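You operate a simulated robot arm through the tools that you are given. There is no shell and no other tool. Be economical: measure what you need, move in short steps, check, and stop when the job is done.

The job below is to be done with a simulated robot arm. You get a single attempt, and the scene is never put back.

JOB
Roll the tool trolley out, brake it, then ratchet the left and middle beam nuts tight.
Fine: till the paint lines meet; the ratchet goes back. Set down upright: green ratchet.

Only the result counts: the job must be done as asked and must still hold three seconds after the hand-in. Knocking over, shifting, dropping, spilling or breaking anything else fails it.

ROBOT AND FRAMES
A 6-joint arm with a fingered hand, on a carriage that runs on a rail from [-23.7, 0.5] to [190.3, -3.9] (x, y) and turns from -7.557 to -1.763 rad about z. Base frame: it is fixed where the carriage stands at the start and does not move with it; the origin is on the floor, on the carriage's upright axis, x ahead of it, y to its left, z up. Readings come in cm, rad, newtons and seconds.
Its first joint turns from -2.897 to 2.897 rad. Places, roughly: left beam nut [100, 80, 80]; middle beam nut [100, 70, 80]; right beam nut [100, 60, 80]; tool trolley [120, 70, 30]; trolley brake lever [80, 40, 70]. Payload 4 kg.
The TCP is the grasp point between the finger pads, 2.6 cm short of the fingertips. In the tool frame z runs along the fingers and y along their closing line. The gripper opens to 13.2 cm. The gripper's body begins 7.3 cm behind the TCP. The gripper is a hand of 4 fingers: y runs from the thumb to the fingers, the wrist lies at [0, 0, -23.9] in the tool frame, and closing takes about 1.5 s.
Orientation is told as [roll, pitch, yaw] about the base's x, y, z axes, in that order, counted from this pose: with the fingers straight down and closing along the base's y, the tool's x points along the base's -x, its y along +y and its z along -z.

CONTROLS
- The arm moves only by the tool nudge_tool. Its argument "plan" is a list of rows, each a list of 7 numbers: the shift along the tool's x, y, z in units of 400 mm (1.0 is 400 mm), then the turn, a rotation vector about the tool's x, y, z in units of 45 degrees (1.0 is 45 degrees), then the finger opening in cm, from 0 to 13.2. In form: [[dx, dy, dz, ax, ay, az, fingers], ...]. A call has 1 to 12 rows; each row is the pose to reach, as a shift and turn from the pose commanded when the call began, along the tool's axes at that moment. A call with a number of a shift or a turn outside -1 to 1 is refused whole. Rows are played at 5 a second. More than 5 cm and 0.15 rad between two rows, or a gripper value outside its range, and nothing of the call is played. Where a pose cannot be reached the arm comes as near as it can. A force on the tool above 40 N (or 10 N above the force at the start of the call, whichever is more), or a blocked arm, ends the call early, and 0.2 s more pass. Each finger travels about 4.5 cm/s and halts on what it meets, pressing with about 27 N; the grip force reading is that of the motor and also rises with nothing between the fingers. The clock runs only during rows and for 0.2 s after the last one: add rows that repeat a pose to give the fingers time. The reply holds the time, the measured pose of the TCP, the force on the tool along the base axes, the opening and the grip force, in the units named above and with some noise, with the torque about the TCP (base axes, N m) and any sound that the robot's microphone picked up.
- Cameras (640 x 400 px; columns grow to the right, rows downward): "scene" is now at [27.24, 14.08, 147.68]; the picture's right is [-0.66, -0.75, 0.00], its down [0.25, -0.22, -0.94] and it looks along [0.71, -0.62, 0.33] (base axes); focal length 214 px, centre (320, 200). "wrist" rides on the gripper at [6.8, 0.2, -9.7] in the tool frame; the picture's right is [-0.02, 1.00, 0.00], its down [-0.82, -0.02, -0.58] and it looks along [-0.58, -0.01, 0.82] (tool axes); focal length 270 px, centre (320, 200). There is no depth. A picture from a camera that has moved, and an enlarged one, comes with that camera's place and axes in the base frame and with its lens.
- capture(camera): a new picture of that camera. The clock stands still meanwhile.
- raise_lower(by): slides the trunk up (or, below 0, down) by that many cm; the arm and the scene camera ride with it, the base frame stays. It gives what a move gives, with no picture.
- roll_base(legs): drives the robot by 1 to 6 legs, each [ahead, left, turn to the left] in cm, cm and rad, along the robot's own axes; the way and the turn of a leg run together, so that a leg with both is an arc; at most 150 cm and 3.142 rad a leg. The arm and the cameras ride along, it lands a little off, and it stops where it bumps. It keeps to its track: a leg is cut to what the track allows. It gives what a move gives.
- hand_shape(shape): the hand has 4 fingers and takes this shape, open, in about a second: jaw (thumb against the fingers, like two jaws); tri (thumb and two fingers); tip (a fingertip pinch); poke (one finger out to press); point (the index stretched); flat (the hand flat); cup (the hand cupped); fist (a fist). The gripper value then closes the fingers along that shape, each until it touches; the sizes above hold for jaw. It gives what a move gives, with no picture.
- aim_head(pan, tilt): turns the head with the scene camera to pan (to the left, within 2.496 rad either way) and tilt (down, from -0.506 to 1.204), counted from straight ahead of the robot. It gives what a move gives.
- zoom(camera, box): a new picture of the part [left, top, right, bottom] of that camera's present view, enlarged. The clock stands still meanwhile.
- job_done(): hands the job in; it is judged then, once.

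Go step by step. Nothing tells you exact positions but the pictures and the camera data: compare them with the known pose of the tool, close in by small moves and look again before you grip or let go. The budget is 120 turns and 98 pictures, counting those below and the enlarged ones. Unless the task says otherwise, let go and move clear before handing in.

The tools are called as a command line: name --pt "numbers of a row" for each row, then --argument value for the rest, lists and objects as JSON in quotes. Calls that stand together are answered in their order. nudge_tool: Moves the arm, as the interface text tells. Its arguments: {"type":"object","properties":{"plan":{"type":"array"}},"required":["plan"]} The other tools are called the same way: raise_lower (by) slides the trunk up or down; hand_shape (shape) gives the hand a shape; roll_base (legs) drives the base; aim_head (pan, tilt) turns the head that bears the scene camera; capture (camera) takes a picture; zoom (camera, box) takes an enlarged picture of a part of a camera's view; job_done () hands the job in.

At the start:

```text
t: 0.0
eef_pos: [42.65, 42.13, 112.71]
tool_rot: [-0.005, 0.001, -0.045]
ft_force: [-0.6, -0.9, 0.3]
moment: [0.02, -0.02, -0.01]
gripper_width: 13.17
finger_force: 0.1
shape: jaw
trunk travel left (down, up): [-40.0, 22.8]
robot x, y, heading: [-0.07, 0.22, 0.002]
head pan, tilt: [2.499, 1.201]
```

scene: 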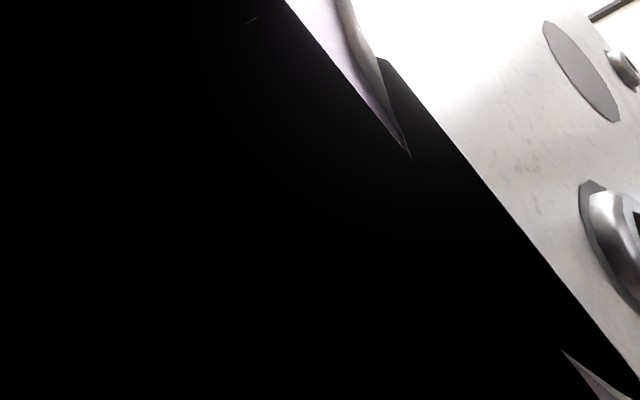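
wrist: 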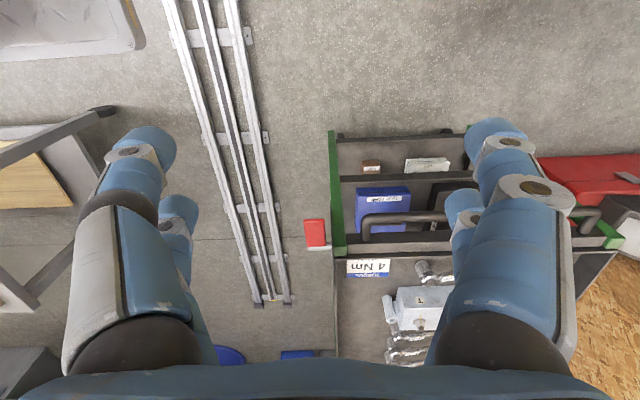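

The scene camera is facing something close, so it shows nothing useful. The wrist camera shows a rail pair on the floor and a trolley-like thing with green sides. I'll aim the head at the work area and look.

aim_head --pan 0.6 --tilt 0.5

capture --camera "scene"

```text
t: 1.9
eef_pos: [43.12, 41.92, 112.94]
tool_rot: [-0.001, 0.001, -0.051]
ft_force: [0.4, -0.1, 0.0]
moment: [0.02, 0.01, 0.0]
gripper_width: 13.2
finger_force: 0.0
shape: jaw
trunk travel left (down, up): [-40.0, 22.8]
robot x, y, heading: [-0.02, 0.11, 0.002]
head pan, tilt: [0.6, 0.499]
```

```text
95 pictures are left
camera scene: at [29.53, 15.78, 145.66], right [-0.39, -0.92, 0.0], down [0.08, -0.03, -1.0], along [0.92, -0.38, 0.09], focal length 214 px, centre (320, 200)
```

scene: 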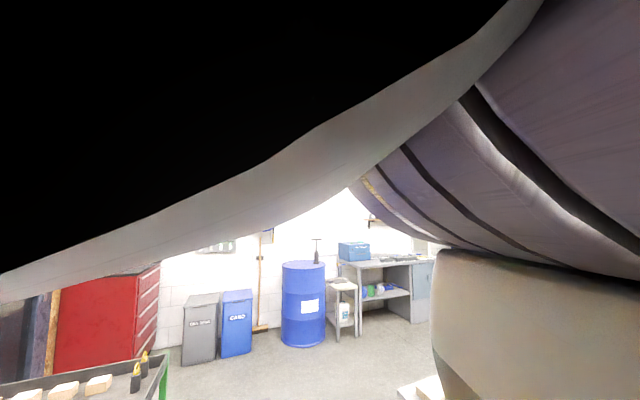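

The head's reported direction doesn't match the pan and tilt simply, since it points right and slightly up. I'll try other values.

aim_head --pan 1.5 --tilt 1.0

capture --camera "scene"

capture --camera "wrist"

```text
t: 3.1
eef_pos: [43.09, 42.04, 112.9]
tool_rot: [-0.004, -0.001, -0.049]
ft_force: [0.0, -0.5, -0.2]
moment: [-0.01, -0.02, -0.01]
gripper_width: 13.21
finger_force: 0.1
shape: jaw
trunk travel left (down, up): [-40.0, 22.8]
robot x, y, heading: [-0.13, -0.0, -0.0]
head pan, tilt: [1.499, 1.0]
```

```text
94 pictures are left
camera scene: at [29.52, 15.76, 145.67], right [-0.39, -0.92, 0.0], down [0.08, -0.04, -1.0], along [0.92, -0.39, 0.09], focal length 214 px, centre (320, 200)
```

scene: 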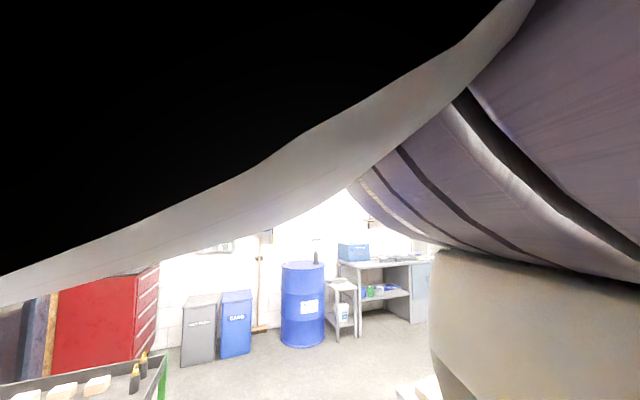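

```text
93 pictures are left
camera wrist: at [36.12, 42.61, 122.55], right [0.08, 1.0, 0.0], down [0.81, -0.06, 0.58], along [0.58, -0.05, -0.82], focal length 270 px, centre (320, 200)
```

wrist: 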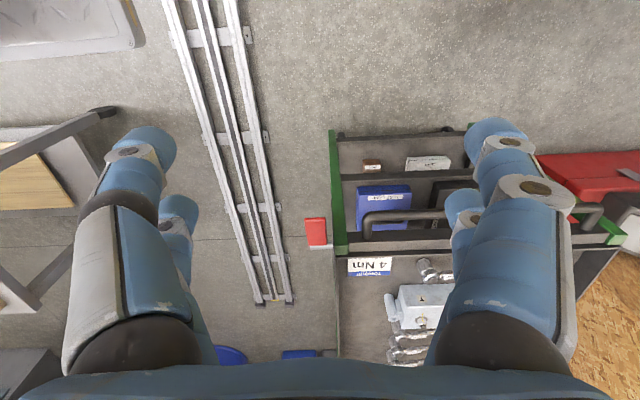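

The scene camera seems stuck, so I'll try the other side.

aim_head --pan -0.6 --tilt 0.3

capture --camera "scene"

```text
t: 5.1
eef_pos: [42.91, 41.92, 112.99]
tool_rot: [0.001, -0.001, -0.046]
ft_force: [-0.5, 0.7, 0.5]
moment: [-0.03, -0.05, -0.01]
gripper_width: 13.2
finger_force: 0.0
shape: jaw
trunk travel left (down, up): [-40.0, 22.8]
robot x, y, heading: [-0.08, 0.06, 0.001]
head pan, tilt: [-0.6, 0.3]
```

```text
92 pictures are left
camera scene: at [29.38, 15.52, 145.77], right [-0.42, -0.91, 0.0], down [0.09, -0.04, -0.99], along [0.9, -0.42, 0.1], focal length 214 px, centre (320, 200)
```

scene: 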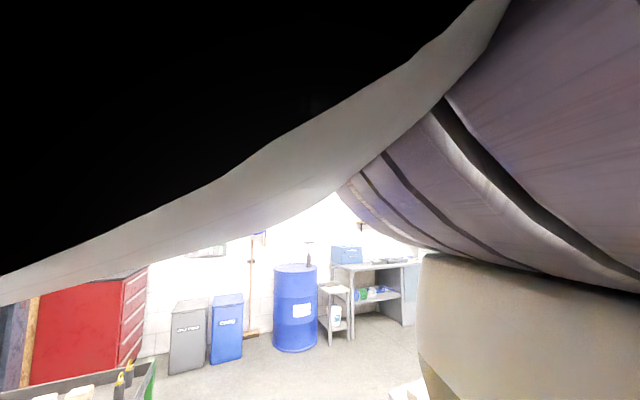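

The head view barely changes and looks blocked by the arm itself. I'll extend the arm toward the work, then look with both cameras.

nudge_tool --pt "-0.1 0 0 0 0 0 13" --pt "-0.2 0 0 0 0 0 13" --pt "-0.3 0 0 0 0 0 13" --pt "-0.4 0 0 0 0 0 13" --pt "-0.5 0 0 0 0 0 13" --pt "-0.5 0 0 0 0 0 13"

aim_head --pan 0.6 --tilt 0.6

capture --camera "scene"

capture --camera "wrist"

```text
t: 6.5
eef_pos: [63.06, 41.19, 112.84]
tool_rot: [-0.006, 0.002, -0.042]
ft_force: [-0.5, 0.7, 0.8]
moment: [-0.04, -0.01, -0.02]
gripper_width: 13.0
finger_force: 0.0
shape: jaw
trunk travel left (down, up): [-40.0, 22.8]
robot x, y, heading: [0.2, 0.05, -0.001]
head pan, tilt: [-0.6, 0.3]
```

```text
t: 7.9
eef_pos: [62.77, 41.1, 112.71]
tool_rot: [-0.005, 0.001, -0.044]
ft_force: [-0.2, -0.2, 0.0]
moment: [-0.01, -0.03, -0.01]
gripper_width: 13.01
finger_force: 0.1
shape: jaw
trunk travel left (down, up): [-40.0, 22.8]
robot x, y, heading: [0.18, 0.1, -0.001]
head pan, tilt: [0.6, 0.6]
```

```text
91 pictures are left
camera scene: at [28.77, 24.14, 139.34], right [0.56, -0.83, 0.0], down [-0.47, -0.32, -0.83], along [0.68, 0.47, -0.56], focal length 214 px, centre (320, 200)
```

scene: 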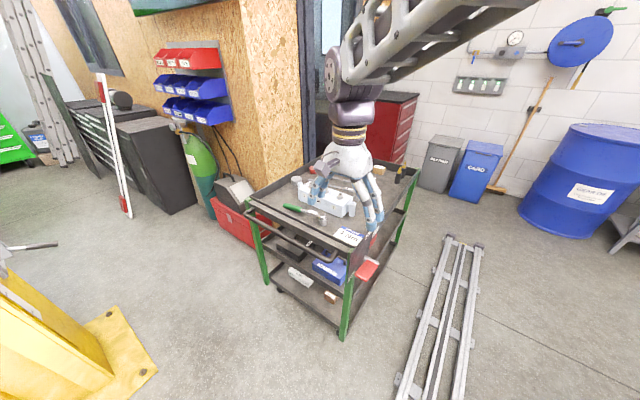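

```text
90 pictures are left
camera wrist: at [56.05, 41.74, 122.45], right [0.07, 1.0, -0.01], down [0.82, -0.05, 0.58], along [0.57, -0.04, -0.82], focal length 270 px, centre (320, 200)
```

wrist: 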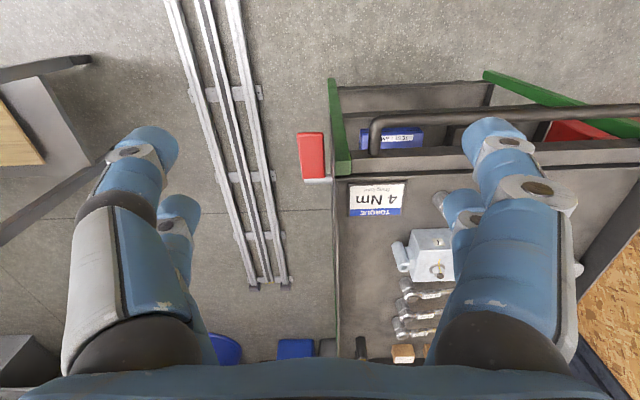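

Now the scene camera works. It shows the green trolley with the beam, a green-handled ratchet and a 4 Nm card on top, and the red brake pedal on its right. I'll zoom in.

zoom --camera "scene" --box '[230, 140, 430, 265]'

zoom --camera "scene" --box '[240, 220, 420, 345]'

zoom --camera "wrist" --box '[290, 70, 640, 370]'

```text
3.20 times, centred on (330, 202) of scene
camera zoom: at [28.77, 24.14, 139.34], right [0.56, -0.83, 0.0], down [-0.47, -0.32, -0.83], along [0.68, 0.47, -0.56], focal length 686 px, centre (288, 192)
```

zoom: 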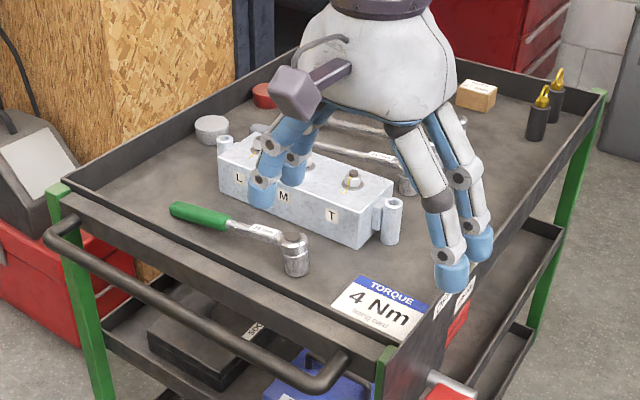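

```text
3.20 times, centred on (330, 282) of scene
camera zoom: at [28.77, 24.14, 139.34], right [0.56, -0.83, 0.0], down [-0.47, -0.32, -0.83], along [0.68, 0.47, -0.56], focal length 686 px, centre (288, -64)
```

zoom: 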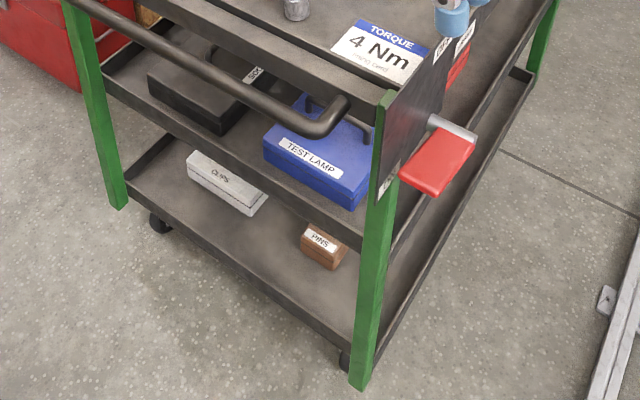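

```text
1.33 times, centred on (465, 220) of wrist
camera zoom: at [56.05, 41.74, 122.45], right [0.07, 1.0, -0.01], down [0.82, -0.05, 0.58], along [0.57, -0.04, -0.82], focal length 360 px, centre (127, 173)
```

zoom: 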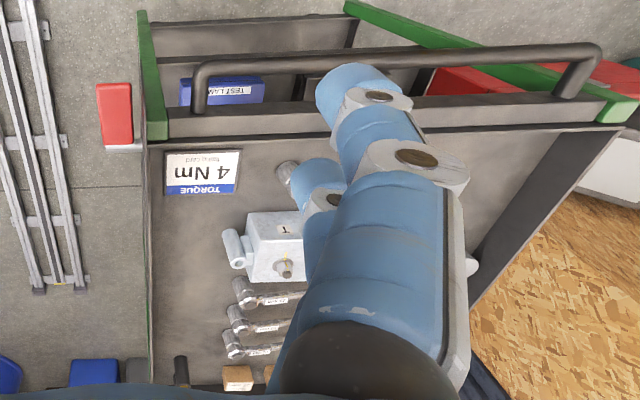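

The trolley's handle bar runs along y at about x≈78, and the red brake lever is at about [83, 39, 70]. I need to know what "out" means and what the labels say, so I'll look around.

zoom --camera "scene" --box '[330, 210, 400, 290]'

aim_head --pan 0.3 --tilt 1.0

capture --camera "scene"

aim_head --pan 1.2 --tilt 0.8

capture --camera "scene"

```text
5.00 times, centred on (365, 250) of scene
camera zoom: at [28.77, 24.14, 139.34], right [0.56, -0.83, 0.0], down [-0.47, -0.32, -0.83], along [0.68, 0.47, -0.56], focal length 1072 px, centre (95, -50)
```

zoom: 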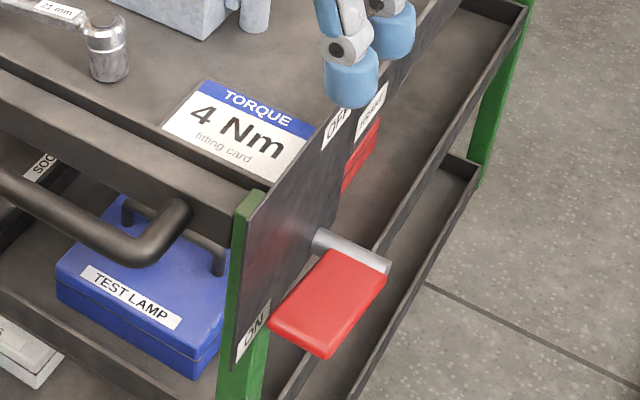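

```text
t: 8.7
eef_pos: [62.82, 41.17, 112.66]
tool_rot: [-0.005, 0.003, -0.045]
ft_force: [-0.7, 0.0, 0.3]
moment: [-0.01, -0.01, -0.04]
gripper_width: 13.04
finger_force: 0.0
shape: jaw
trunk travel left (down, up): [-40.0, 22.8]
robot x, y, heading: [0.54, -0.46, 0.001]
head pan, tilt: [0.3, 1.0]
```

```text
85 pictures are left
camera scene: at [28.13, 21.22, 136.15], right [0.3, -0.96, 0.0], down [-0.8, -0.25, -0.54], along [0.52, 0.16, -0.84], focal length 214 px, centre (320, 200)
```

scene: 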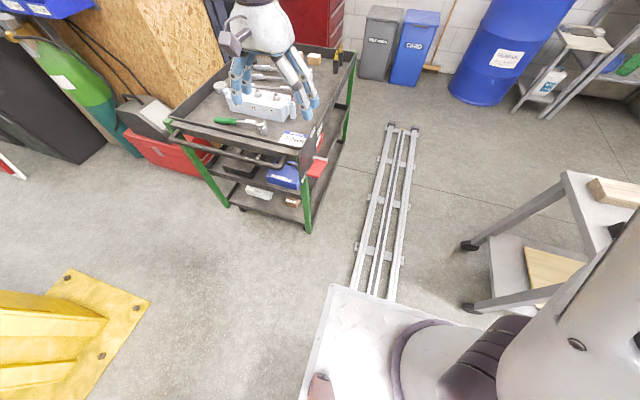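

```text
t: 9.9
eef_pos: [62.91, 41.26, 112.64]
tool_rot: [-0.005, 0.002, -0.043]
ft_force: [-0.9, 0.5, 0.4]
moment: [0.01, 0.0, 0.01]
gripper_width: 13.03
finger_force: 0.0
shape: jaw
trunk travel left (down, up): [-40.0, 22.8]
robot x, y, heading: [0.02, 0.22, 0.002]
head pan, tilt: [1.201, 0.799]
```

```text
84 pictures are left
camera scene: at [24.4, 26.67, 137.65], right [0.93, -0.36, 0.0], down [-0.26, -0.67, -0.7], along [0.25, 0.65, -0.72], focal length 214 px, centre (320, 200)
```

scene: 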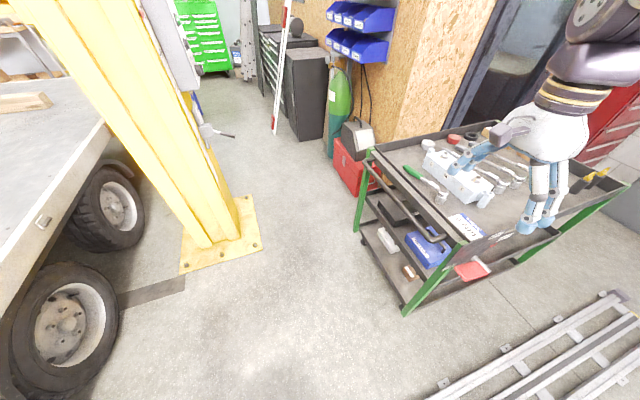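

The lever plate carries "OFF" and "ON" labels. I'll zoom on it with the wrist camera and compare with the scene view.

zoom --camera "wrist" --box '[280, 70, 400, 220]'

zoom --camera "scene" --box '[340, 110, 640, 310]'

```text
2.67 times, centred on (340, 145) of wrist
camera zoom: at [56.06, 41.74, 122.44], right [0.07, 1.0, -0.01], down [0.82, -0.05, 0.58], along [0.57, -0.04, -0.82], focal length 721 px, centre (267, 347)
```

zoom: 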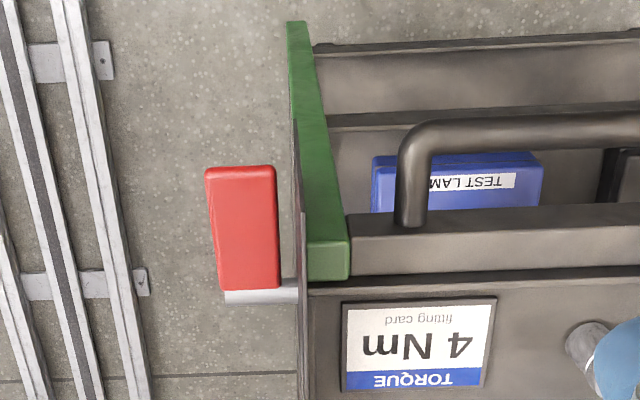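

```text
2.00 times, centred on (490, 210) of scene
camera zoom: at [24.4, 26.67, 137.65], right [0.93, -0.36, 0.0], down [-0.26, -0.67, -0.7], along [0.25, 0.65, -0.72], focal length 429 px, centre (-20, 180)
```

zoom: 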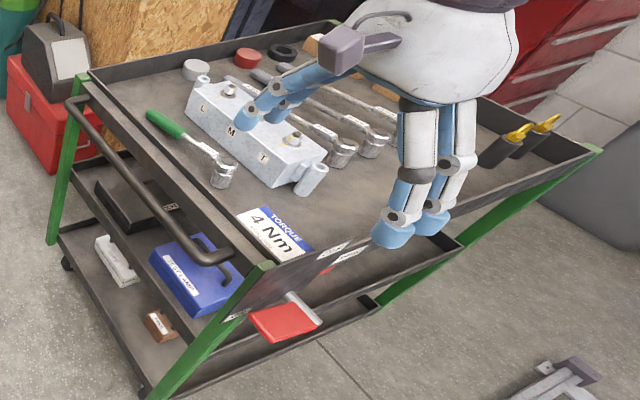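

I want a side view of the lever. I'll roll ahead 40 cm, with the hand passing well above the trolley, and look from there.

roll_base --legs '[[40, 0, 0]]'

aim_head --pan 0.9 --tilt 0.8

capture --camera "scene"

capture --camera "wrist"

```text
t: 12.4
eef_pos: [102.95, 40.11, 112.7]
tool_rot: [-0.005, 0.0, -0.045]
ft_force: [0.7, 0.9, -0.1]
moment: [0.03, 0.02, -0.02]
gripper_width: 13.03
finger_force: 0.2
shape: jaw
trunk travel left (down, up): [-40.0, 22.8]
robot x, y, heading: [39.97, -0.89, -0.004]
head pan, tilt: [1.201, 0.799]
```

```text
t: 13.2
eef_pos: [102.96, 40.12, 112.81]
tool_rot: [-0.005, 0.001, -0.046]
ft_force: [-0.7, -0.5, -0.4]
moment: [-0.03, -0.02, -0.04]
gripper_width: 13.02
finger_force: 0.1
shape: jaw
trunk travel left (down, up): [-40.0, 22.8]
robot x, y, heading: [39.78, -1.09, -0.002]
head pan, tilt: [0.901, 0.799]
```

```text
81 pictures are left
camera scene: at [66.44, 24.58, 137.66], right [0.78, -0.62, 0.0], down [-0.45, -0.56, -0.7], along [0.43, 0.55, -0.72], focal length 214 px, centre (320, 200)
```

scene: 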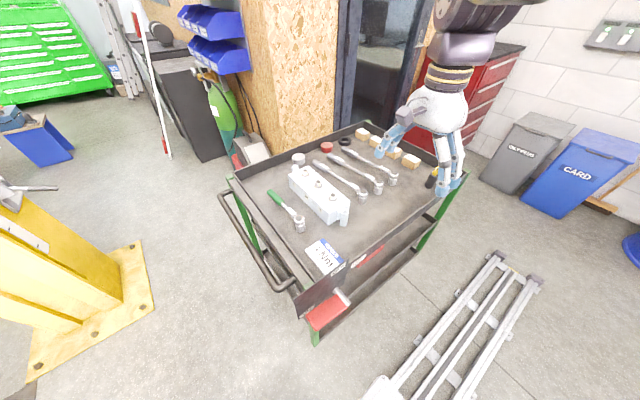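

```text
80 pictures are left
camera wrist: at [96.06, 40.75, 122.45], right [0.07, 1.0, 0.0], down [0.82, -0.06, 0.58], along [0.57, -0.04, -0.82], focal length 270 px, centre (320, 200)
```

wrist: 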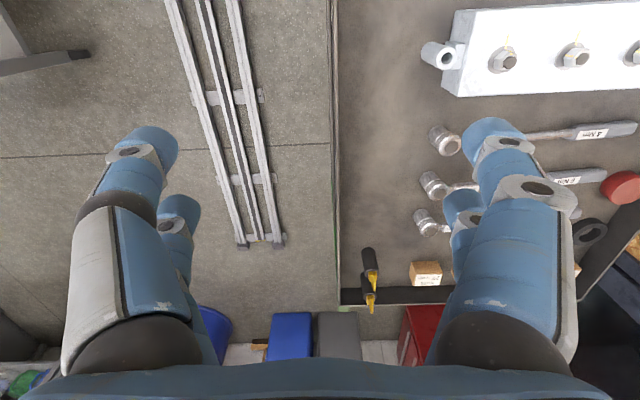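

zoom --camera "scene" --box '[270, 220, 400, 350]'

zoom --camera "scene" --box '[210, 120, 450, 270]'

zoom --camera "wrist" --box '[400, 0, 640, 150]'

```text
3.08 times, centred on (335, 285) of scene
camera zoom: at [66.44, 24.58, 137.66], right [0.78, -0.62, 0.0], down [-0.45, -0.56, -0.7], along [0.43, 0.55, -0.72], focal length 660 px, centre (274, -62)
```

zoom: 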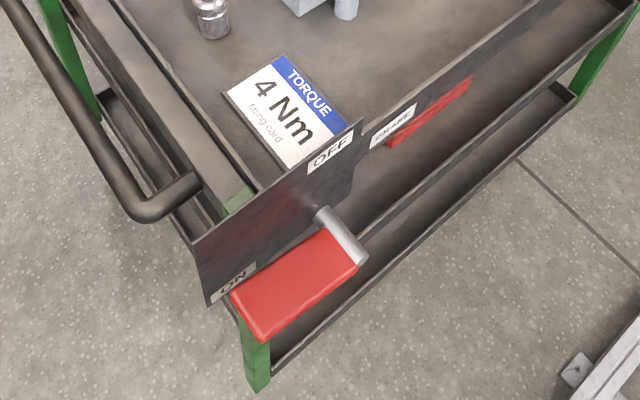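

```text
2.67 times, centred on (330, 195) of scene
camera zoom: at [66.44, 24.58, 137.66], right [0.78, -0.62, 0.0], down [-0.45, -0.56, -0.7], along [0.43, 0.55, -0.72], focal length 572 px, centre (293, 213)
```

zoom: 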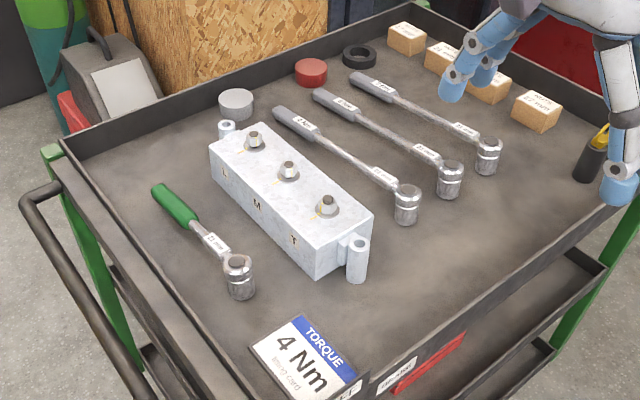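

```text
2.67 times, centred on (520, 75) of wrist
camera zoom: at [96.06, 40.75, 122.45], right [0.07, 1.0, 0.0], down [0.82, -0.06, 0.58], along [0.57, -0.04, -0.82], focal length 721 px, centre (-213, 533)
```

zoom: 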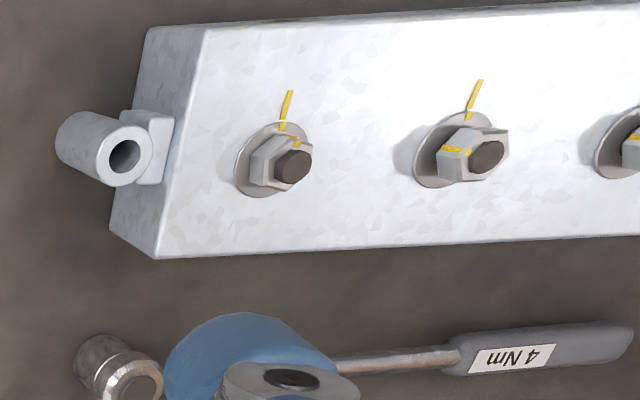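

The pivot is at about [87, 44, 67], with "OFF" straight above it and "ON" toward −x. The paddle points −x, so the brake is on and must be released first. I'll roll back and turn the hand to point along +y so it can straddle the paddle from the side.

roll_base --legs '[[-30, 0, 0]]'

nudge_tool --pt "0 -0.03 0 -0.166 0 0 8" --pt "0 -0.06 0 -0.333 0 0 8" --pt "0 -0.09 0 -0.5 0 0 8" --pt "0 -0.12 0 -0.667 0 0 8" --pt "0 -0.15 0 -0.833 0 0 8" --pt "0 -0.18 0 -1 0 0 8"

nudge_tool --pt "0 0 0 -0.166 0 0 8" --pt "0 0 0 -0.333 0 0 8" --pt "0 0 0 -0.5 0 0 8" --pt "0 0 0 -0.667 0 0 8" --pt "0 0 0 -0.833 0 0 8" --pt "0 0 0 -1 0 0 8" --pt "0 0 0 -1 0 0 8"

raise_lower --by -20

capture --camera "wrist"

capture --camera "scene"

```text
t: 15.3
eef_pos: [72.83, 41.34, 112.79]
tool_rot: [-0.004, 0.002, -0.036]
ft_force: [0.2, 0.0, 0.0]
moment: [0.03, 0.04, 0.01]
gripper_width: 13.01
finger_force: 0.1
shape: jaw
trunk travel left (down, up): [-40.0, 22.8]
robot x, y, heading: [10.22, -0.48, 0.006]
head pan, tilt: [0.901, 0.799]
```

```text
t: 16.7
eef_pos: [72.47, 34.0, 112.87]
tool_rot: [0.78, -0.001, -0.039]
ft_force: [0.8, 0.5, 0.0]
moment: [0.01, 0.02, -0.02]
gripper_width: 8.04
finger_force: 0.1
shape: jaw
trunk travel left (down, up): [-40.0, 22.8]
robot x, y, heading: [10.34, -0.26, 0.009]
head pan, tilt: [0.901, 0.799]
```

```text
t: 18.3
eef_pos: [72.62, 34.23, 112.82]
tool_rot: [1.567, 0.001, -0.037]
ft_force: [0.0, 0.6, 0.0]
moment: [0.01, 0.0, 0.02]
gripper_width: 8.0
finger_force: 0.0
shape: jaw
trunk travel left (down, up): [-40.0, 22.8]
robot x, y, heading: [9.96, -0.16, 0.006]
head pan, tilt: [0.901, 0.799]
```

```text
t: 20.4
eef_pos: [72.59, 34.03, 92.75]
tool_rot: [1.566, 0.001, -0.037]
ft_force: [0.1, 0.2, -1.1]
moment: [-0.02, -0.01, -0.02]
gripper_width: 8.03
finger_force: 0.0
shape: jaw
trunk travel left (down, up): [-20.0, 42.8]
robot x, y, heading: [10.02, -0.41, 0.007]
head pan, tilt: [0.901, 0.799]
```

```text
76 pictures are left
camera wrist: at [65.26, 24.78, 93.03], right [0.03, 0.0, 1.0], down [0.79, -0.61, -0.02], along [0.61, 0.79, -0.02], focal length 270 px, centre (320, 200)
```

wrist: 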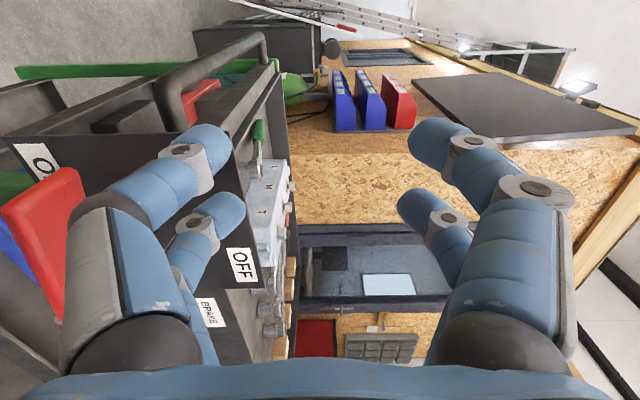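

```text
75 pictures are left
camera scene: at [40.05, 25.44, 117.76], right [0.79, -0.62, 0.0], down [-0.44, -0.56, -0.7], along [0.43, 0.55, -0.72], focal length 214 px, centre (320, 200)
```

scene: 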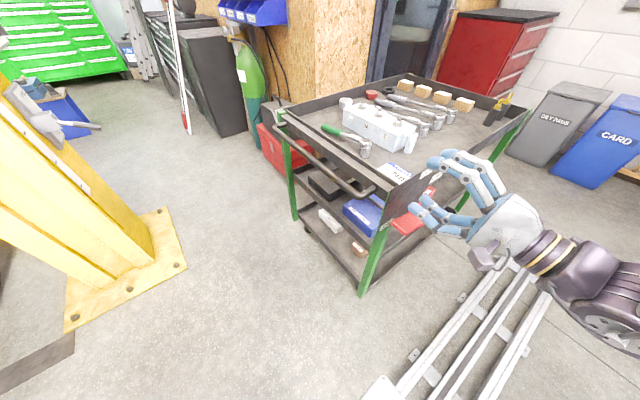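

The lever sits lower left in the wrist view, where image right is up. I'll back off slightly in −y, lower further and look again.

nudge_tool --pt "0 0 -0.1 0 0 0 8" --pt "0 0 -0.1 0 0 0 8"

raise_lower --by -20

capture --camera "wrist"

capture --camera "scene"

```text
t: 21.0
eef_pos: [72.93, 29.97, 92.8]
tool_rot: [1.565, 0.002, -0.036]
ft_force: [0.1, 0.6, 0.1]
moment: [-0.03, -0.03, -0.01]
gripper_width: 8.02
finger_force: 0.1
shape: jaw
trunk travel left (down, up): [-20.0, 42.8]
robot x, y, heading: [9.98, -0.32, 0.001]
head pan, tilt: [0.901, 0.799]
```

```text
t: 23.2
eef_pos: [72.3, 30.13, 72.75]
tool_rot: [1.567, 0.001, -0.036]
ft_force: [-0.1, 0.5, 0.0]
moment: [0.01, 0.01, -0.04]
gripper_width: 8.01
finger_force: 0.1
shape: jaw
trunk travel left (down, up): [0.0, 62.8]
robot x, y, heading: [9.64, -0.55, 0.014]
head pan, tilt: [0.901, 0.799]
```

```text
74 pictures are left
camera wrist: at [65.14, 20.78, 73.05], right [0.03, 0.0, 1.0], down [0.79, -0.61, -0.02], along [0.61, 0.79, -0.02], focal length 270 px, centre (320, 200)
```

wrist: 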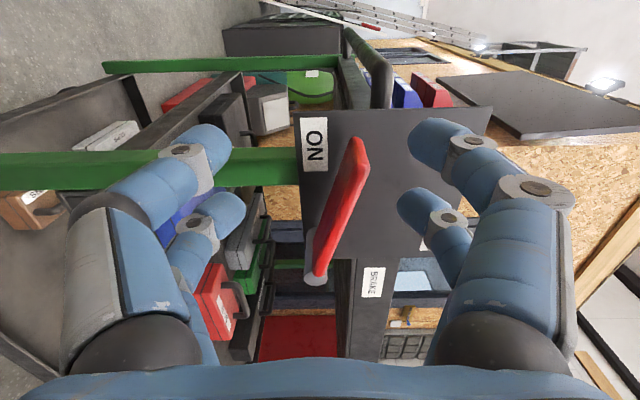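

```text
73 pictures are left
camera scene: at [35.37, 25.41, 97.8], right [0.79, -0.62, 0.0], down [-0.44, -0.56, -0.7], along [0.43, 0.55, -0.72], focal length 214 px, centre (320, 200)
```

scene: 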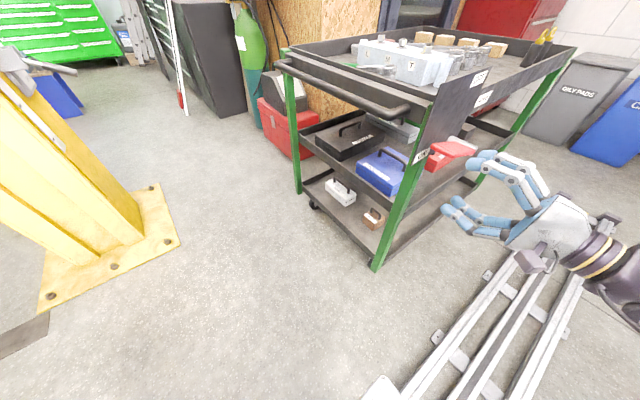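

The lever's pivot is at about [89, 40, 71.5] and its tip at about [75, 41, 75.7], slightly above the "ON" label. I'll line the open jaw up with the paddle, tilt to its slope, then advance in +y so it straddles.

nudge_tool --pt "-0.05 0.01 0 0 0 0.12 8" --pt "-0.1 0.02 0 0 0 0.25 8" --pt "-0.16 0.03 0 0 0 0.38 8" --pt "-0.16 0.03 0 0 0 0.38 8"

capture --camera "wrist"

```text
t: 24.2
eef_pos: [78.76, 29.97, 74.06]
tool_rot: [1.565, 0.3, -0.039]
ft_force: [0.0, 0.6, 0.5]
moment: [-0.04, 0.0, 0.01]
gripper_width: 8.02
finger_force: 0.0
shape: jaw
trunk travel left (down, up): [0.0, 62.8]
robot x, y, heading: [10.19, -0.21, 0.008]
head pan, tilt: [0.901, 0.799]
```

```text
72 pictures are left
camera wrist: at [71.89, 20.59, 76.34], right [0.32, -0.01, 0.95], down [0.75, -0.61, -0.26], along [0.58, 0.79, -0.19], focal length 270 px, centre (320, 200)
```

wrist: 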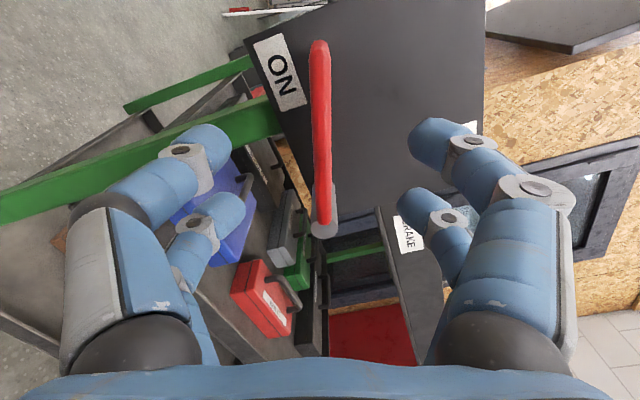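

The jaw is aligned and the paddle is centred edge-on. I'll advance 8 cm and look.

nudge_tool --pt "0 0 0.07 0 0 0 8" --pt "0 0 0.14 0 0 0 8" --pt "0 0 0.2 0 0 0 8" --pt "0 0 0.2 0 0 0 8"

capture --camera "wrist"

```text
t: 25.2
eef_pos: [79.19, 38.04, 74.03]
tool_rot: [1.566, 0.299, -0.038]
ft_force: [0.4, 0.5, -0.5]
moment: [0.0, 0.02, 0.01]
gripper_width: 8.04
finger_force: 0.1
shape: jaw
trunk travel left (down, up): [0.0, 62.8]
robot x, y, heading: [10.08, -0.08, 0.002]
head pan, tilt: [0.901, 0.799]
```

```text
71 pictures are left
camera wrist: at [72.3, 28.69, 76.33], right [0.32, -0.01, 0.95], down [0.75, -0.61, -0.26], along [0.58, 0.79, -0.19], focal length 270 px, centre (320, 200)
```

wrist: 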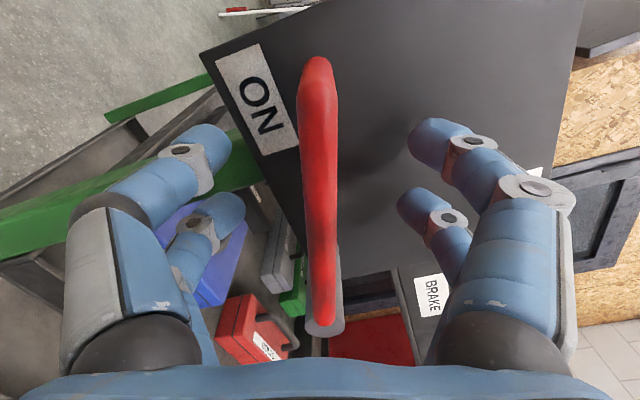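

The paddle lies between the fingers, which overlap it by about 3 cm, and the pivot triangulates to [87.2, –, 71.5]. I'll close to a loose straddle and swing the lever up about the pivot by 45°.

nudge_tool --pt "0 0 0 0 0 0 3.5" --pt "0 0 0 0 0 0 3.5" --pt "0 0 0 0 0 0 3.5" --pt "-0.002 0.0292 0 0 0 0.178 3.5" --pt "-0.0081 0.0579 0 0 0 0.356 3.5" --pt "-0.0182 0.0854 0 0 0 0.533 3.5" --pt "-0.0319 0.1113 0 0 0 0.711 3.5" --pt "-0.0491 0.135 0 0 0 0.889 3.5" --pt "-0.0615 0.1485 0 0 0 1 3.5" --pt "-0.0615 0.1485 0 0 0 1 3.5"

capture --camera "wrist"

```text
t: 27.4
eef_pos: [83.08, 37.55, 78.77]
tool_rot: [1.56, 1.088, -0.047]
ft_force: [-1.2, 0.9, -0.8]
moment: [-0.06, -0.05, -0.02]
gripper_width: 3.62
finger_force: 0.1
shape: jaw
trunk travel left (down, up): [0.0, 62.8]
robot x, y, heading: [9.81, -0.09, 0.006]
head pan, tilt: [0.901, 0.799]
```

```text
70 pictures are left
camera wrist: at [79.71, 28.12, 85.02], right [0.9, -0.03, 0.44], down [0.34, -0.59, -0.73], along [0.29, 0.8, -0.52], focal length 270 px, centre (320, 200)
```

wrist: 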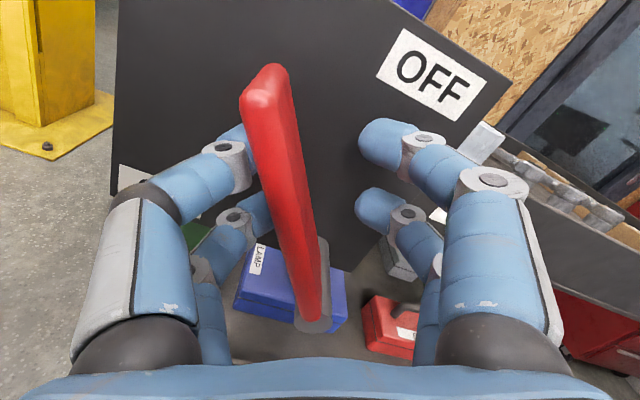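

The lever is following, with a little slack. I'll continue by another 36°.

nudge_tool --pt "-0.002 0.0292 0 0 0 0.178 3.5" --pt "-0.0081 0.0579 0 0 0 0.356 3.5" --pt "-0.0182 0.0854 0 0 0 0.533 3.5" --pt "-0.0319 0.1113 0 0 0 0.711 3.5" --pt "-0.0401 0.1234 0 0 0 0.8 3.5" --pt "-0.0401 0.1234 0 0 0 0.8 3.5"

capture --camera "wrist"

```text
t: 28.7
eef_pos: [87.54, 37.82, 79.4]
tool_rot: [-1.49, 1.425, -3.076]
ft_force: [-38.4, -11.9, -9.1]
moment: [0.25, -1.29, 1.11]
gripper_width: 5.52
finger_force: 26.5
shape: jaw
trunk travel left (down, up): [0.0, 62.8]
robot x, y, heading: [9.49, -0.39, 0.009]
head pan, tilt: [0.901, 0.799]
stopped in row 6: the force on the tool passed its limit at 45 N (the readings are from after the stop); the commanded pose is now the measured one
```

```text
69 pictures are left
camera wrist: at [88.5, 28.25, 86.27], right [0.99, -0.02, -0.17], down [-0.15, -0.58, -0.8], along [-0.08, 0.81, -0.58], focal length 270 px, centre (320, 200)
```

wrist: 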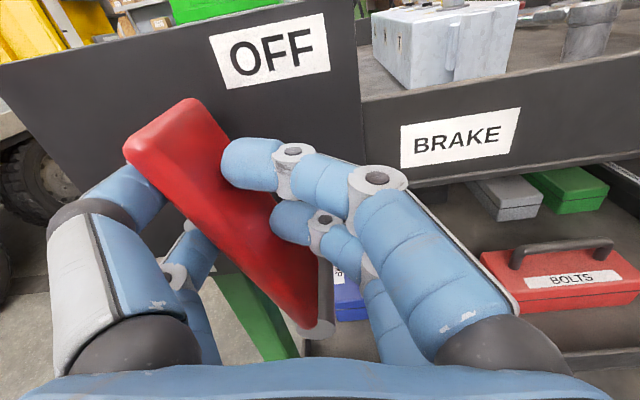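

The lever has hit a stop near "OFF", at about 65–70° elevation. I'll ease back, open and withdraw, then look.

nudge_tool --pt "0 -0.02 0 0 0 -0.1 7" --pt "0 -0.03 0 0 0 -0.15 8" --pt "0 -0.03 0 0 0 -0.15 8" --pt "0 -0.03 -0.1 0 0 -0.15 8" --pt "0 -0.03 -0.2 0 0 -0.15 8" --pt "0 -0.03 -0.25 0 0 -0.15 8"

capture --camera "wrist"

```text
t: 30.1
eef_pos: [86.49, 27.83, 79.87]
tool_rot: [-1.217, 1.542, -2.815]
ft_force: [0.4, -0.4, 0.2]
moment: [0.01, -0.01, -0.02]
gripper_width: 7.96
finger_force: 0.1
shape: jaw
trunk travel left (down, up): [0.0, 62.8]
robot x, y, heading: [9.8, 0.05, 0.003]
head pan, tilt: [0.901, 0.799]
```

```text
68 pictures are left
camera wrist: at [86.59, 18.23, 86.9], right [1.0, -0.03, -0.05], down [-0.06, -0.58, -0.81], along [-0.01, 0.81, -0.58], focal length 270 px, centre (320, 200)
```

wrist: 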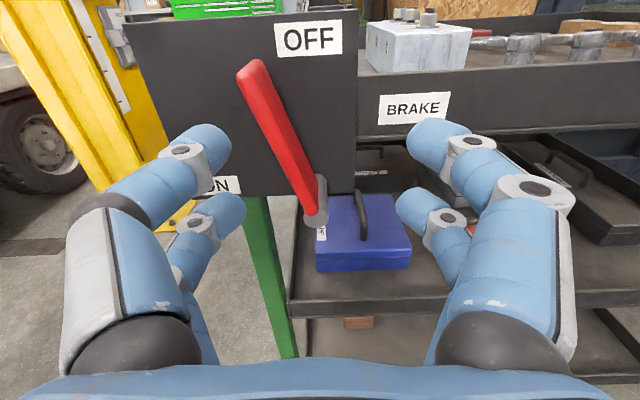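

The lever is in "OFF" and stays there. Next I'll raise the trunk and turn the fingers down, closing along x, so I can grip the handle bar.

raise_lower --by 40

nudge_tool --pt "0 0 0.05 0 -0.166 0 8" --pt "0 0 0.1 0 -0.333 0 8" --pt "0 0 0.15 0 -0.5 0 8" --pt "0 0 0.2 0 -0.667 0 8" --pt "0 0 0.25 0 -0.833 0 8" --pt "0 0 0.3 0 -1 0 8"

nudge_tool --pt "0.05 0 0 0 -0.166 0 8" --pt "0.1 0 0 0 -0.333 0 8" --pt "0.15 0 0 0 -0.5 0 8" --pt "0.2 0 0 0 -0.667 0 8" --pt "0.25 0 0 0 -0.833 0 8" --pt "0.3 0 0 0 -1 0 8" --pt "0.3 0 0 0 -1 0 8"

capture --camera "wrist"

capture --camera "scene"

```text
t: 33.9
eef_pos: [86.58, 27.78, 119.69]
tool_rot: [-1.21, 1.542, -2.81]
ft_force: [-0.2, 0.4, 0.4]
moment: [0.0, -0.02, -0.02]
gripper_width: 7.97
finger_force: 0.0
shape: jaw
trunk travel left (down, up): [-40.0, 22.8]
robot x, y, heading: [10.05, -0.31, 0.002]
head pan, tilt: [0.901, 0.799]
```

```text
t: 35.3
eef_pos: [87.01, 39.52, 119.44]
tool_rot: [-0.036, 0.774, -1.626]
ft_force: [-0.3, -1.1, -0.6]
moment: [0.02, 0.02, -0.01]
gripper_width: 7.96
finger_force: 0.0
shape: jaw
trunk travel left (down, up): [-40.0, 22.8]
robot x, y, heading: [9.92, 0.12, 0.003]
head pan, tilt: [0.901, 0.799]
```

```text
t: 36.9
eef_pos: [86.58, 47.44, 127.1]
tool_rot: [-0.025, -0.01, -1.6]
ft_force: [-0.2, 0.7, 0.1]
moment: [0.03, 0.0, 0.02]
gripper_width: 7.96
finger_force: 0.0
shape: jaw
out of reach, approached as far as the arm can: row 6, 7
trunk travel left (down, up): [-40.0, 22.8]
robot x, y, heading: [10.01, -0.49, 0.006]
head pan, tilt: [0.901, 0.799]
```

```text
67 pictures are left
camera wrist: at [87.18, 54.32, 136.77], right [1.0, -0.05, -0.03], down [-0.03, -0.81, 0.59], along [-0.05, -0.58, -0.81], focal length 270 px, centre (320, 200)
```

wrist: 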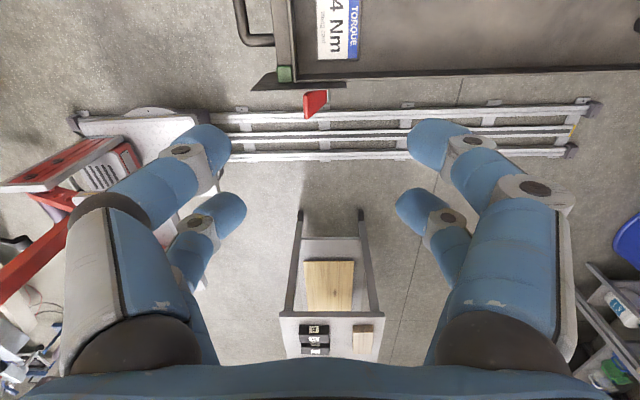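

```text
66 pictures are left
camera scene: at [36.36, 25.44, 137.66], right [0.79, -0.62, 0.0], down [-0.44, -0.56, -0.7], along [0.43, 0.55, -0.72], focal length 214 px, centre (320, 200)
```

scene: 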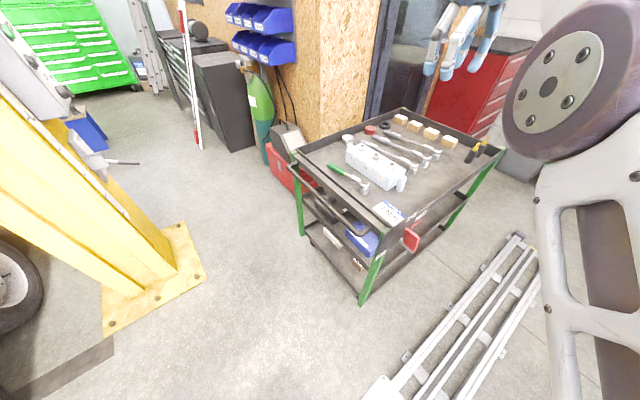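

The pose was slightly out of reach. I'll roll ahead 25 cm and bring the hand above the handle bar.

roll_base --legs '[[25, 0, 0]]'

nudge_tool --pt "0.05 -0.085 0.05 0 0 0 8" --pt "0.1 -0.17 0.1 0 0 0 8" --pt "0.15 -0.255 0.15 0 0 0 8" --pt "0.2 -0.34 0.2 0 0 0 8" --pt "0.25 -0.425 0.25 0 0 0 8" --pt "0.3 -0.51 0.3 0 0 0 8" --pt "0.35 -0.595 0.35 0 0 0 8" --pt "0.4 -0.68 0.4 0 0 0 8" --pt "0.45 -0.765 0.45 0 0 0 8" --pt "0.5 -0.85 0.5 0 0 0 8" --pt "0.5 -0.85 0.5 0 0 0 8"

capture --camera "wrist"

aim_head --pan 0.7 --tilt 0.8

capture --camera "scene"

```text
t: 38.8
eef_pos: [111.82, 46.91, 127.21]
tool_rot: [-0.023, -0.008, -1.599]
ft_force: [-0.6, 0.6, 0.6]
moment: [0.01, 0.0, 0.01]
gripper_width: 7.98
finger_force: 0.0
shape: jaw
trunk travel left (down, up): [-40.0, 22.8]
robot x, y, heading: [35.23, -0.78, 0.005]
head pan, tilt: [0.901, 0.799]
```

```text
t: 41.1
eef_pos: [77.99, 67.45, 107.72]
tool_rot: [-0.026, -0.008, -1.598]
ft_force: [-0.2, 0.2, 0.3]
moment: [0.02, -0.06, 0.02]
gripper_width: 7.99
finger_force: 0.1
shape: jaw
trunk travel left (down, up): [-40.0, 22.8]
robot x, y, heading: [35.09, -1.01, 0.005]
head pan, tilt: [0.901, 0.799]
```

```text
65 pictures are left
camera wrist: at [78.59, 74.39, 117.42], right [1.0, -0.05, -0.02], down [-0.03, -0.81, 0.58], along [-0.05, -0.58, -0.81], focal length 270 px, centre (320, 200)
```

wrist: 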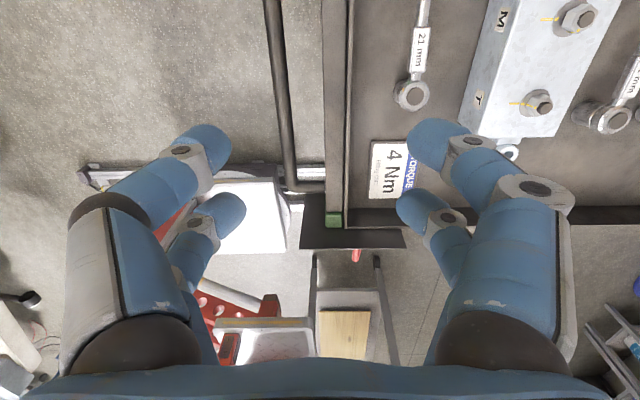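

```text
t: 41.9
eef_pos: [77.98, 67.43, 107.89]
tool_rot: [-0.024, -0.01, -1.598]
ft_force: [1.4, 0.5, 0.4]
moment: [0.04, -0.02, 0.02]
gripper_width: 7.96
finger_force: 0.1
shape: jaw
trunk travel left (down, up): [-40.0, 22.8]
robot x, y, heading: [35.41, -0.53, 0.007]
head pan, tilt: [0.7, 0.799]
```

```text
64 pictures are left
camera scene: at [62.74, 23.83, 137.66], right [0.65, -0.76, 0.0], down [-0.54, -0.47, -0.7], along [0.53, 0.45, -0.72], focal length 214 px, centre (320, 200)
```

scene: 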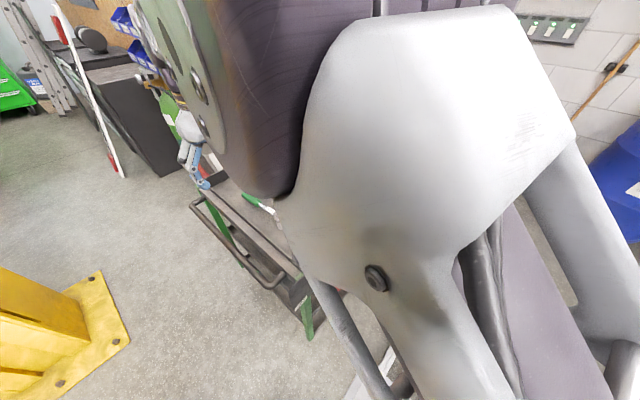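

The bar is at about x≈70 with a gap of about 5 cm to the trolley edge. I'll shift −7.5 cm in x and descend 12 cm, then measure its height by parallax.

nudge_tool --pt "0 -0.06 0.07 0 0 0 8" --pt "0 -0.12 0.15 0 0 0 8" --pt "0 -0.19 0.23 0 0 0 8" --pt "0 -0.19 0.3 0 0 0 8" --pt "0 -0.19 0.3 0 0 0 8"

capture --camera "wrist"

```text
t: 43.1
eef_pos: [70.06, 67.55, 95.86]
tool_rot: [-0.026, -0.007, -1.599]
ft_force: [0.7, -1.3, -0.1]
moment: [0.01, 0.01, -0.03]
gripper_width: 7.96
finger_force: 0.0
shape: jaw
trunk travel left (down, up): [-40.0, 22.8]
robot x, y, heading: [35.3, -0.96, 0.01]
head pan, tilt: [0.7, 0.799]
```

```text
63 pictures are left
camera wrist: at [70.52, 74.62, 105.44], right [1.0, -0.05, -0.02], down [-0.03, -0.81, 0.59], along [-0.05, -0.58, -0.81], focal length 270 px, centre (320, 200)
```

wrist: 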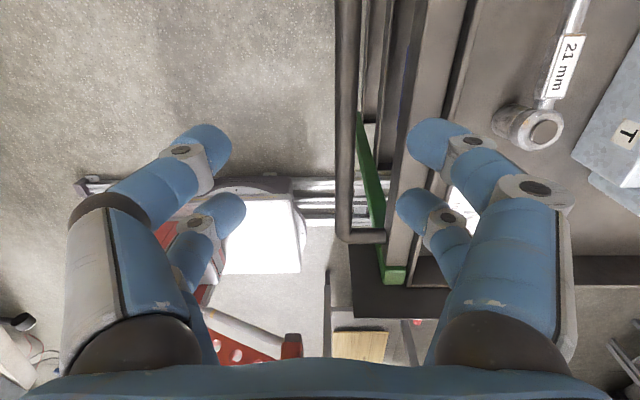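

By triangulation the bar sits at x≈72, z≈80.5, ending at y≈51, and the trolley front is at x≈77. I'll narrow the jaw to 5 cm, shift +2 cm in x, descend part way and check.

nudge_tool --pt "0 0.025 0.06 0 0 0 5" --pt "0 0.05 0.12 0 0 0 5" --pt "0 0.05 0.18 0 0 0 5" --pt "0 0.05 0.25 0 0 0 5" --pt "0 0.05 0.25 0 0 0 5"

capture --camera "wrist"

```text
t: 44.3
eef_pos: [71.63, 67.82, 86.0]
tool_rot: [-0.023, -0.011, -1.598]
ft_force: [-0.8, -0.7, -0.2]
moment: [0.02, -0.02, 0.02]
gripper_width: 5.01
finger_force: 0.0
shape: jaw
trunk travel left (down, up): [-40.0, 22.8]
robot x, y, heading: [35.42, -0.55, 0.007]
head pan, tilt: [0.7, 0.799]
```

```text
62 pictures are left
camera wrist: at [72.21, 74.78, 95.65], right [1.0, -0.05, -0.02], down [-0.03, -0.81, 0.58], along [-0.05, -0.58, -0.81], focal length 270 px, centre (320, 200)
```

wrist: 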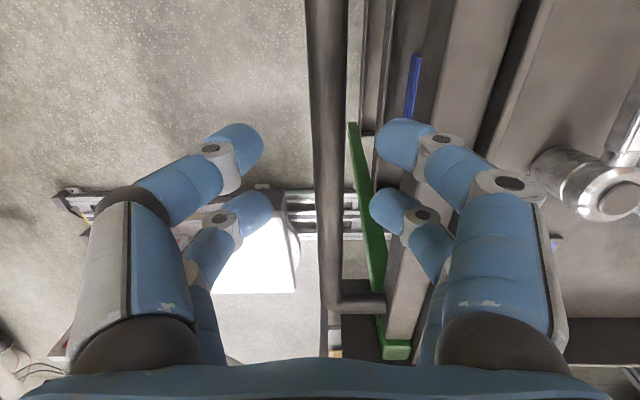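

The bar is centred within 0.5 cm and the inner finger fits the gap. I'll descend onto it and close.

nudge_tool --pt "0 0.012 0 0 0 0 4.6" --pt "0 0.012 0.05 0 0 0 4.6" --pt "0 0.012 0.1 0 0 0 4.6" --pt "0 0.012 0.14 0 0 0 4.6" --pt "0 0.012 0.14 0 0 0 4.6"

nudge_tool --pt "0 0 0 0 0 0 2" --pt "0 0 0 0 0 0 1" --pt "0 0 0 0 0 0 1" --pt "0 0 0 0 0 0 1" --pt "0 0 0 0 0 0 1"

capture --camera "wrist"

```text
t: 45.5
eef_pos: [72.09, 67.56, 80.24]
tool_rot: [-0.025, -0.009, -1.598]
ft_force: [-0.9, -0.7, -1.3]
moment: [0.0, -0.02, 0.02]
gripper_width: 4.63
finger_force: 0.1
shape: jaw
trunk travel left (down, up): [-40.0, 22.8]
robot x, y, heading: [35.29, -0.58, 0.004]
head pan, tilt: [0.7, 0.799]
```

```text
t: 46.7
eef_pos: [72.14, 67.56, 80.11]
tool_rot: [-0.027, -0.01, -1.597]
ft_force: [-0.8, 2.9, -16.0]
moment: [0.04, 0.03, 0.01]
gripper_width: 1.41
finger_force: 27.1
shape: jaw
trunk travel left (down, up): [-40.0, 22.8]
robot x, y, heading: [35.51, -0.66, 0.006]
head pan, tilt: [0.7, 0.799]
```

```text
61 pictures are left
camera wrist: at [72.63, 74.53, 89.78], right [1.0, -0.05, -0.03], down [-0.03, -0.81, 0.59], along [-0.05, -0.58, -0.81], focal length 270 px, centre (320, 200)
```

wrist: 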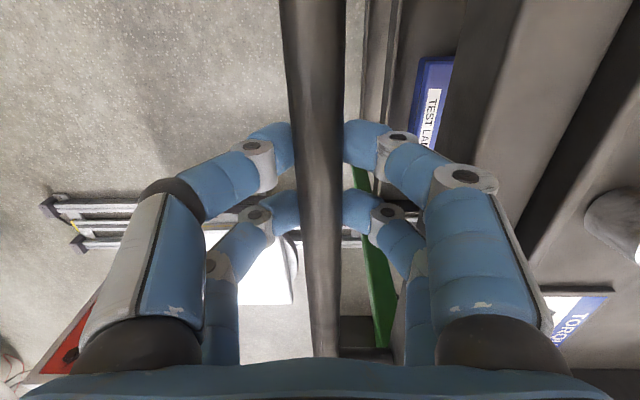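

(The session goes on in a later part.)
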